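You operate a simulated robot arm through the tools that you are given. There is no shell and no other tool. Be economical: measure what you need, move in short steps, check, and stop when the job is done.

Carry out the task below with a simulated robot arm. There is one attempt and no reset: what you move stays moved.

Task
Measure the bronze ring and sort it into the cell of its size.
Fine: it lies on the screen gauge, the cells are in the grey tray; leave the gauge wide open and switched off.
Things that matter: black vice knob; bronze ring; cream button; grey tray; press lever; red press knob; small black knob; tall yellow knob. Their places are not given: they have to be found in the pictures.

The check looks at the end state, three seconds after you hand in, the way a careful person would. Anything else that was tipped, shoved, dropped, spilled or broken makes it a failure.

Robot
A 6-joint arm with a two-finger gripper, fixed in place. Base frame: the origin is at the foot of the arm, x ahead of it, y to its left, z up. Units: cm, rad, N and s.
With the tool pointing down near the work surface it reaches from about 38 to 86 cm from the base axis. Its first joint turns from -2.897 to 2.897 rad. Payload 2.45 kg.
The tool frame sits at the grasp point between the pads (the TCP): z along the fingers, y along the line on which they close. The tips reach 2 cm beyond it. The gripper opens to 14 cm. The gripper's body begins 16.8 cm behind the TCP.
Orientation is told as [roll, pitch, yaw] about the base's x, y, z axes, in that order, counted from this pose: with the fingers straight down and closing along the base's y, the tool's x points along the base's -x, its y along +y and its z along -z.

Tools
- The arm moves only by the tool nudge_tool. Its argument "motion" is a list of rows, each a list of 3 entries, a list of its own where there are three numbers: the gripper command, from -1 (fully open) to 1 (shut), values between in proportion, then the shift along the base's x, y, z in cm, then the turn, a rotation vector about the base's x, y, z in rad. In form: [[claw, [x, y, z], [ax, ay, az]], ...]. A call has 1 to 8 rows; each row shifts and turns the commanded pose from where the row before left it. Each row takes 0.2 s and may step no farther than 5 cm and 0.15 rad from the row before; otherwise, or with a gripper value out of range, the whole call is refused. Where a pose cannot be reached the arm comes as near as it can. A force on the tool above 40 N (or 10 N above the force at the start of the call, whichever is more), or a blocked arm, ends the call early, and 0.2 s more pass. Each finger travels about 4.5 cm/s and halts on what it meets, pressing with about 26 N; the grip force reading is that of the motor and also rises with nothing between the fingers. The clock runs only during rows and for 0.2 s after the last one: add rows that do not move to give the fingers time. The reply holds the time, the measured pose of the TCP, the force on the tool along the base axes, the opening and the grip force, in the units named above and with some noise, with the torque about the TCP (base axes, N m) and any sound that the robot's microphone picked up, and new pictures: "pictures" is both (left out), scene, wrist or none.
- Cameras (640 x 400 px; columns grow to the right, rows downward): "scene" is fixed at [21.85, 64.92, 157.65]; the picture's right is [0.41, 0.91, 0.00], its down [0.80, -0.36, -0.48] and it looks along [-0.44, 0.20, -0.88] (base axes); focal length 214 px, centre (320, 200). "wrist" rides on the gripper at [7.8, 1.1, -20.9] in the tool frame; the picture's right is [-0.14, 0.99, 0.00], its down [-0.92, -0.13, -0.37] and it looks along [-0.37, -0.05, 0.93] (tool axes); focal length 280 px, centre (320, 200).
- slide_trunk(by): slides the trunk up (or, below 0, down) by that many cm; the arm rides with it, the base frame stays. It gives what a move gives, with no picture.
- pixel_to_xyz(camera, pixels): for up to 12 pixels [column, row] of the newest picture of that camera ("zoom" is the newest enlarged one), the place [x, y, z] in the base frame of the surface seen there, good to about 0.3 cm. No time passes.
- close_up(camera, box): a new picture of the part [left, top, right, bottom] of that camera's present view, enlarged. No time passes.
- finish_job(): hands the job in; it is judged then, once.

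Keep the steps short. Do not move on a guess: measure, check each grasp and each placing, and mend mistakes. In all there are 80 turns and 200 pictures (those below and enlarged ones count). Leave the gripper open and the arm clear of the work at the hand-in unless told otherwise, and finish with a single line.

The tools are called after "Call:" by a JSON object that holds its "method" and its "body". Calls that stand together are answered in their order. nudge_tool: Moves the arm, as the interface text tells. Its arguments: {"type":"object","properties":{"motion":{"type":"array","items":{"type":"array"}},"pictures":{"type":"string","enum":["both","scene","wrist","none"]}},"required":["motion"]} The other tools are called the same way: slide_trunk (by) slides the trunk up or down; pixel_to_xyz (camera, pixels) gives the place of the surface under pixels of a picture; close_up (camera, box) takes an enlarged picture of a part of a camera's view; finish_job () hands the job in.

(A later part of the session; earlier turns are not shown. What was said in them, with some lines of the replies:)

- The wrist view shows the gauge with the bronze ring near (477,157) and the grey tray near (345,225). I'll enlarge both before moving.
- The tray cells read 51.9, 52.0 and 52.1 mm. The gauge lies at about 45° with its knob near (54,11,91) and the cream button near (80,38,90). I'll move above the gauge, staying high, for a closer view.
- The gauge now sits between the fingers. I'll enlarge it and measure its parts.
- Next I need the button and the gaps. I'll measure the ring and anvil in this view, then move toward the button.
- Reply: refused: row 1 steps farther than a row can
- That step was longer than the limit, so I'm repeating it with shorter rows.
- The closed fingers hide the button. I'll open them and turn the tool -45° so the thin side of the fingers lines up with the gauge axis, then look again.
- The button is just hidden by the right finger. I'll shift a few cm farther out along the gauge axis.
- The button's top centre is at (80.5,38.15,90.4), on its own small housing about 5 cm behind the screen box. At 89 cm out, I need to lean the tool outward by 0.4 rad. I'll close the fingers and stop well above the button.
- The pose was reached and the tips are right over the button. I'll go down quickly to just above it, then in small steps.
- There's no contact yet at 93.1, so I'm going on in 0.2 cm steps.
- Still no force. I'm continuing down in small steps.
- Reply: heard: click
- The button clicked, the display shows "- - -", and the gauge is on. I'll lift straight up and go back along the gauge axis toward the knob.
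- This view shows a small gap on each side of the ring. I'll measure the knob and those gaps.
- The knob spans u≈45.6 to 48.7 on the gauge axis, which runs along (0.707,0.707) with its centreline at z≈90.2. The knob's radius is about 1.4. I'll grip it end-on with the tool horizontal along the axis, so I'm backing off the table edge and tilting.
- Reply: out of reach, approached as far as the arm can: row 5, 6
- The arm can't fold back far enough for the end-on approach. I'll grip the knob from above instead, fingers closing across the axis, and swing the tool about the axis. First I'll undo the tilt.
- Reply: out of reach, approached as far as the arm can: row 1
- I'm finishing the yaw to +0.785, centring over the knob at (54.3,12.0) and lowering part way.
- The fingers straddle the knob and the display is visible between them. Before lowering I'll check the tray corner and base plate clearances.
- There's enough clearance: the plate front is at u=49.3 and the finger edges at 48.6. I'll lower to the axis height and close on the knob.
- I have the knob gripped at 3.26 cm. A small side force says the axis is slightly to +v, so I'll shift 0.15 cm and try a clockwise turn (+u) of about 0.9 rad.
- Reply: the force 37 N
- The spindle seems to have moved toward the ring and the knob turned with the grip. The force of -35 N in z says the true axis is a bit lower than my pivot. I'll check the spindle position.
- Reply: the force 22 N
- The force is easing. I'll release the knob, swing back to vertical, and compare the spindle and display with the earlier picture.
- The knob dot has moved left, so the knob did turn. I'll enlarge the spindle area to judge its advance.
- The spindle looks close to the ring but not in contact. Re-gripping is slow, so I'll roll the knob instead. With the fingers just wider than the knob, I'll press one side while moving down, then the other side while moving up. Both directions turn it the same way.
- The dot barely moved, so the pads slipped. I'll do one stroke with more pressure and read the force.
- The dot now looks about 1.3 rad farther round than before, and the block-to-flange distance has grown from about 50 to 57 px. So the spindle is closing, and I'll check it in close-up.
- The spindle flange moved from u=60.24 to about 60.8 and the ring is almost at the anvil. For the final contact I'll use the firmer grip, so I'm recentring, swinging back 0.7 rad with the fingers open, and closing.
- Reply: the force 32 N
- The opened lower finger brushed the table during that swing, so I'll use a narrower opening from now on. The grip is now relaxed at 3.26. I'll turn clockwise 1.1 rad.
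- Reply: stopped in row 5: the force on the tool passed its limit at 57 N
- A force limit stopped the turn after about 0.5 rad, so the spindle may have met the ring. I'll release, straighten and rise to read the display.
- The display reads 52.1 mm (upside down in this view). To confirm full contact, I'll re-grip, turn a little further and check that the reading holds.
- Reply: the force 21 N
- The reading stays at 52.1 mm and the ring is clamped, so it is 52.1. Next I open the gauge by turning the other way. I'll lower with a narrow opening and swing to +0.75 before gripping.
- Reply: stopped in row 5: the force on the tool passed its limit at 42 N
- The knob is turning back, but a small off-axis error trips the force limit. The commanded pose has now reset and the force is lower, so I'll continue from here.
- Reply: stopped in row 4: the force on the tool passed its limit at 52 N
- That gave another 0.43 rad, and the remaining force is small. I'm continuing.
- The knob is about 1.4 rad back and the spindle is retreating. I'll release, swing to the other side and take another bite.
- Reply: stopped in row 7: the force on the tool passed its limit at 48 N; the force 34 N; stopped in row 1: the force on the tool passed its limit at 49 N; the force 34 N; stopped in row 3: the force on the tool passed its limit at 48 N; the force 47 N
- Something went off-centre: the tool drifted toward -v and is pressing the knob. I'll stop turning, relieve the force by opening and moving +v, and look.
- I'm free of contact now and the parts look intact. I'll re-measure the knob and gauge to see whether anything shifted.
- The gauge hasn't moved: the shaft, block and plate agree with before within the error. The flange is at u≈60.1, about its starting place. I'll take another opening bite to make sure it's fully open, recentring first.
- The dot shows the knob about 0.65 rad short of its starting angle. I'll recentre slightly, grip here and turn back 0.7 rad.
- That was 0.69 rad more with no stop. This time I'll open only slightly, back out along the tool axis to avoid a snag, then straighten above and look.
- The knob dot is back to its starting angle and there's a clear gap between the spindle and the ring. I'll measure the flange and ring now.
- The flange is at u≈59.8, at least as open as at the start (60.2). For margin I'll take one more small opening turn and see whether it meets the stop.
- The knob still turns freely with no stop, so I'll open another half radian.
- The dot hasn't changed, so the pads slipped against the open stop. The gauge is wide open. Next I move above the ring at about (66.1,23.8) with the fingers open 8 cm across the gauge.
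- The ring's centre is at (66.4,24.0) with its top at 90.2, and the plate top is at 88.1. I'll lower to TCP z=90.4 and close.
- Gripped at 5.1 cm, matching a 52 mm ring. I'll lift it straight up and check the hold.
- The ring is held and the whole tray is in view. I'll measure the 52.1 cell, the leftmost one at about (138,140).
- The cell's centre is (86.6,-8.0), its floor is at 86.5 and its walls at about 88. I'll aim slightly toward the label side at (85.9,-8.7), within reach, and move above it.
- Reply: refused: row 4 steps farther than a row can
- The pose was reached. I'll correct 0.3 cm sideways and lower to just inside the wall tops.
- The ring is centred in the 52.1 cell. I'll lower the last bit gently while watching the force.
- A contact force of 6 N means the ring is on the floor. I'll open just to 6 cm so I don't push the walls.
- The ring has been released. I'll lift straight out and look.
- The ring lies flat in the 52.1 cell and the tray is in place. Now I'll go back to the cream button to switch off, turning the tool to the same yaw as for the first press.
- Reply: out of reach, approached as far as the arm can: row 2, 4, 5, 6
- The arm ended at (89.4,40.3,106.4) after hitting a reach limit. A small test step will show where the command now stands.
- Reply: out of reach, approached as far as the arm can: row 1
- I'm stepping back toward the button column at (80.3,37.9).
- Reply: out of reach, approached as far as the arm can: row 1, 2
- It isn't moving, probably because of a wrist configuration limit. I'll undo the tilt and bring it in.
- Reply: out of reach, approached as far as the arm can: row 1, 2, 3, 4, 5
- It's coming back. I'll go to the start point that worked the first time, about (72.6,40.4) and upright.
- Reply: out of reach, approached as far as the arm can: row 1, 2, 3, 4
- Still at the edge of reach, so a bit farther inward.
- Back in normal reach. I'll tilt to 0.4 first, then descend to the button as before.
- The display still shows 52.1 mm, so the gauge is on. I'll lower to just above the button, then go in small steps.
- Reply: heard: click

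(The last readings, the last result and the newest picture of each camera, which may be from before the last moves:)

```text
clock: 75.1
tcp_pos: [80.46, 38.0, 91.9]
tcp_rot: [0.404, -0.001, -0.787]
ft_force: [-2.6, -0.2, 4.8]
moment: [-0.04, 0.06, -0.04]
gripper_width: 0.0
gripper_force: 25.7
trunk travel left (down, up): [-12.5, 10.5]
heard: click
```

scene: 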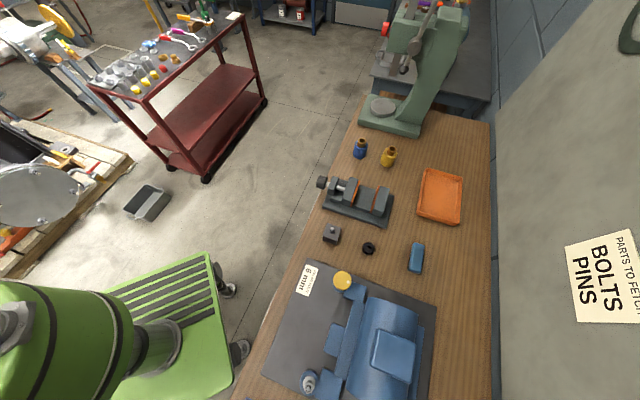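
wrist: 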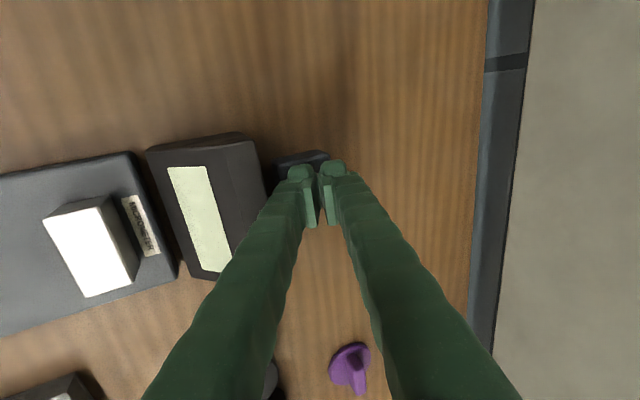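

It clicked and the display is blank. I'll lift straight up, pull back upright, open the gripper and do a last check.

Call:
{"method": "nudge_tool", "body": {"motion": [[1, [0, 0, 4.5], [0, 0, 0]], [1, [0, 0, 4.5], [0, 0, 0]], [1, [0, 0, 4.5], [0, 0, 0]], [-1, [-3, -2, 3], [-0.094, 0.094, 0]], [-1, [-3, -2, 3], [-0.094, 0.094, 0]], [-1, [-3, -2, 3], [-0.094, 0.094, 0]], [-1, [-3, -2, 0], [0, 0, 0]], [-1, [-3, -3, 0], [0, 0, 0]]], "pictures": "none"}}

Call:
{"method": "nudge_tool", "body": {"motion": [[-1, [-1, -4, 0], [0, 0, 0]], [-1, [0, -4, 0], [0, 0, 0.15]], [-1, [0, -2, 0], [0, 0, 0.15]], [-1, [0, 0, 0], [0, 0, 0.15]], [-1, [0, 0, 0], [0, 0, 0.15]], [-1, [0, 0, 0], [0, 0, 0.15]], [-1, [0, 0, 0], [0, 0, 0]]], "pictures": "wrist"}}

Call:
{"method": "close_up", "body": {"camera": "wrist", "box": [160, 80, 480, 300]}}

```text
clock: 76.9
tcp_pos: [65.58, 26.97, 114.22]
tcp_rot: [0.003, -0.004, -0.786]
ft_force: [-0.3, -1.7, 0.4]
moment: [0.0, -0.03, 0.02]
gripper_width: 10.6
gripper_force: 0.1
trunk travel left (down, up): [-12.5, 10.5]
```

```text
clock: 78.5
tcp_pos: [64.51, 17.02, 114.24]
tcp_rot: [0.002, -0.001, -0.035]
ft_force: [-0.7, -0.1, 0.3]
moment: [0.0, 0.02, -0.02]
gripper_width: 14.01
gripper_force: 0.0
trunk travel left (down, up): [-12.5, 10.5]
```

wrist: 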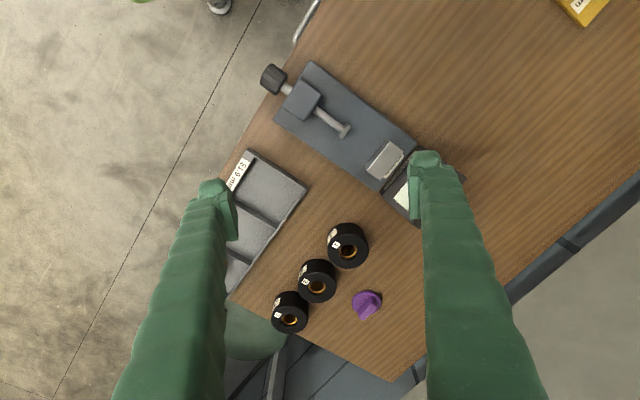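

```text
1.82 times, centred on (320, 190) of wrist
```

zoom: 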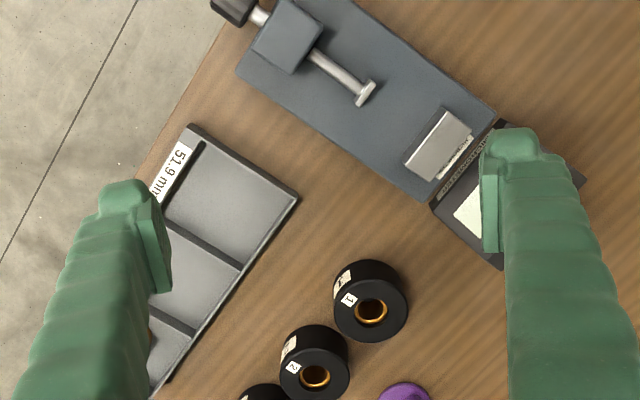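

The gauge is wide open and blank, the ring is in the 52.1 cell, nothing else has moved, and the arm is clear with the gripper open. I'm handing in.

Call:
{"method": "finish_job", "body": {}}

```text
The job is handed in.
```

The bronze ring measured 52.1 mm and lies in the 52.1 mm cell of the grey tray; the gauge is wide open and switched off.
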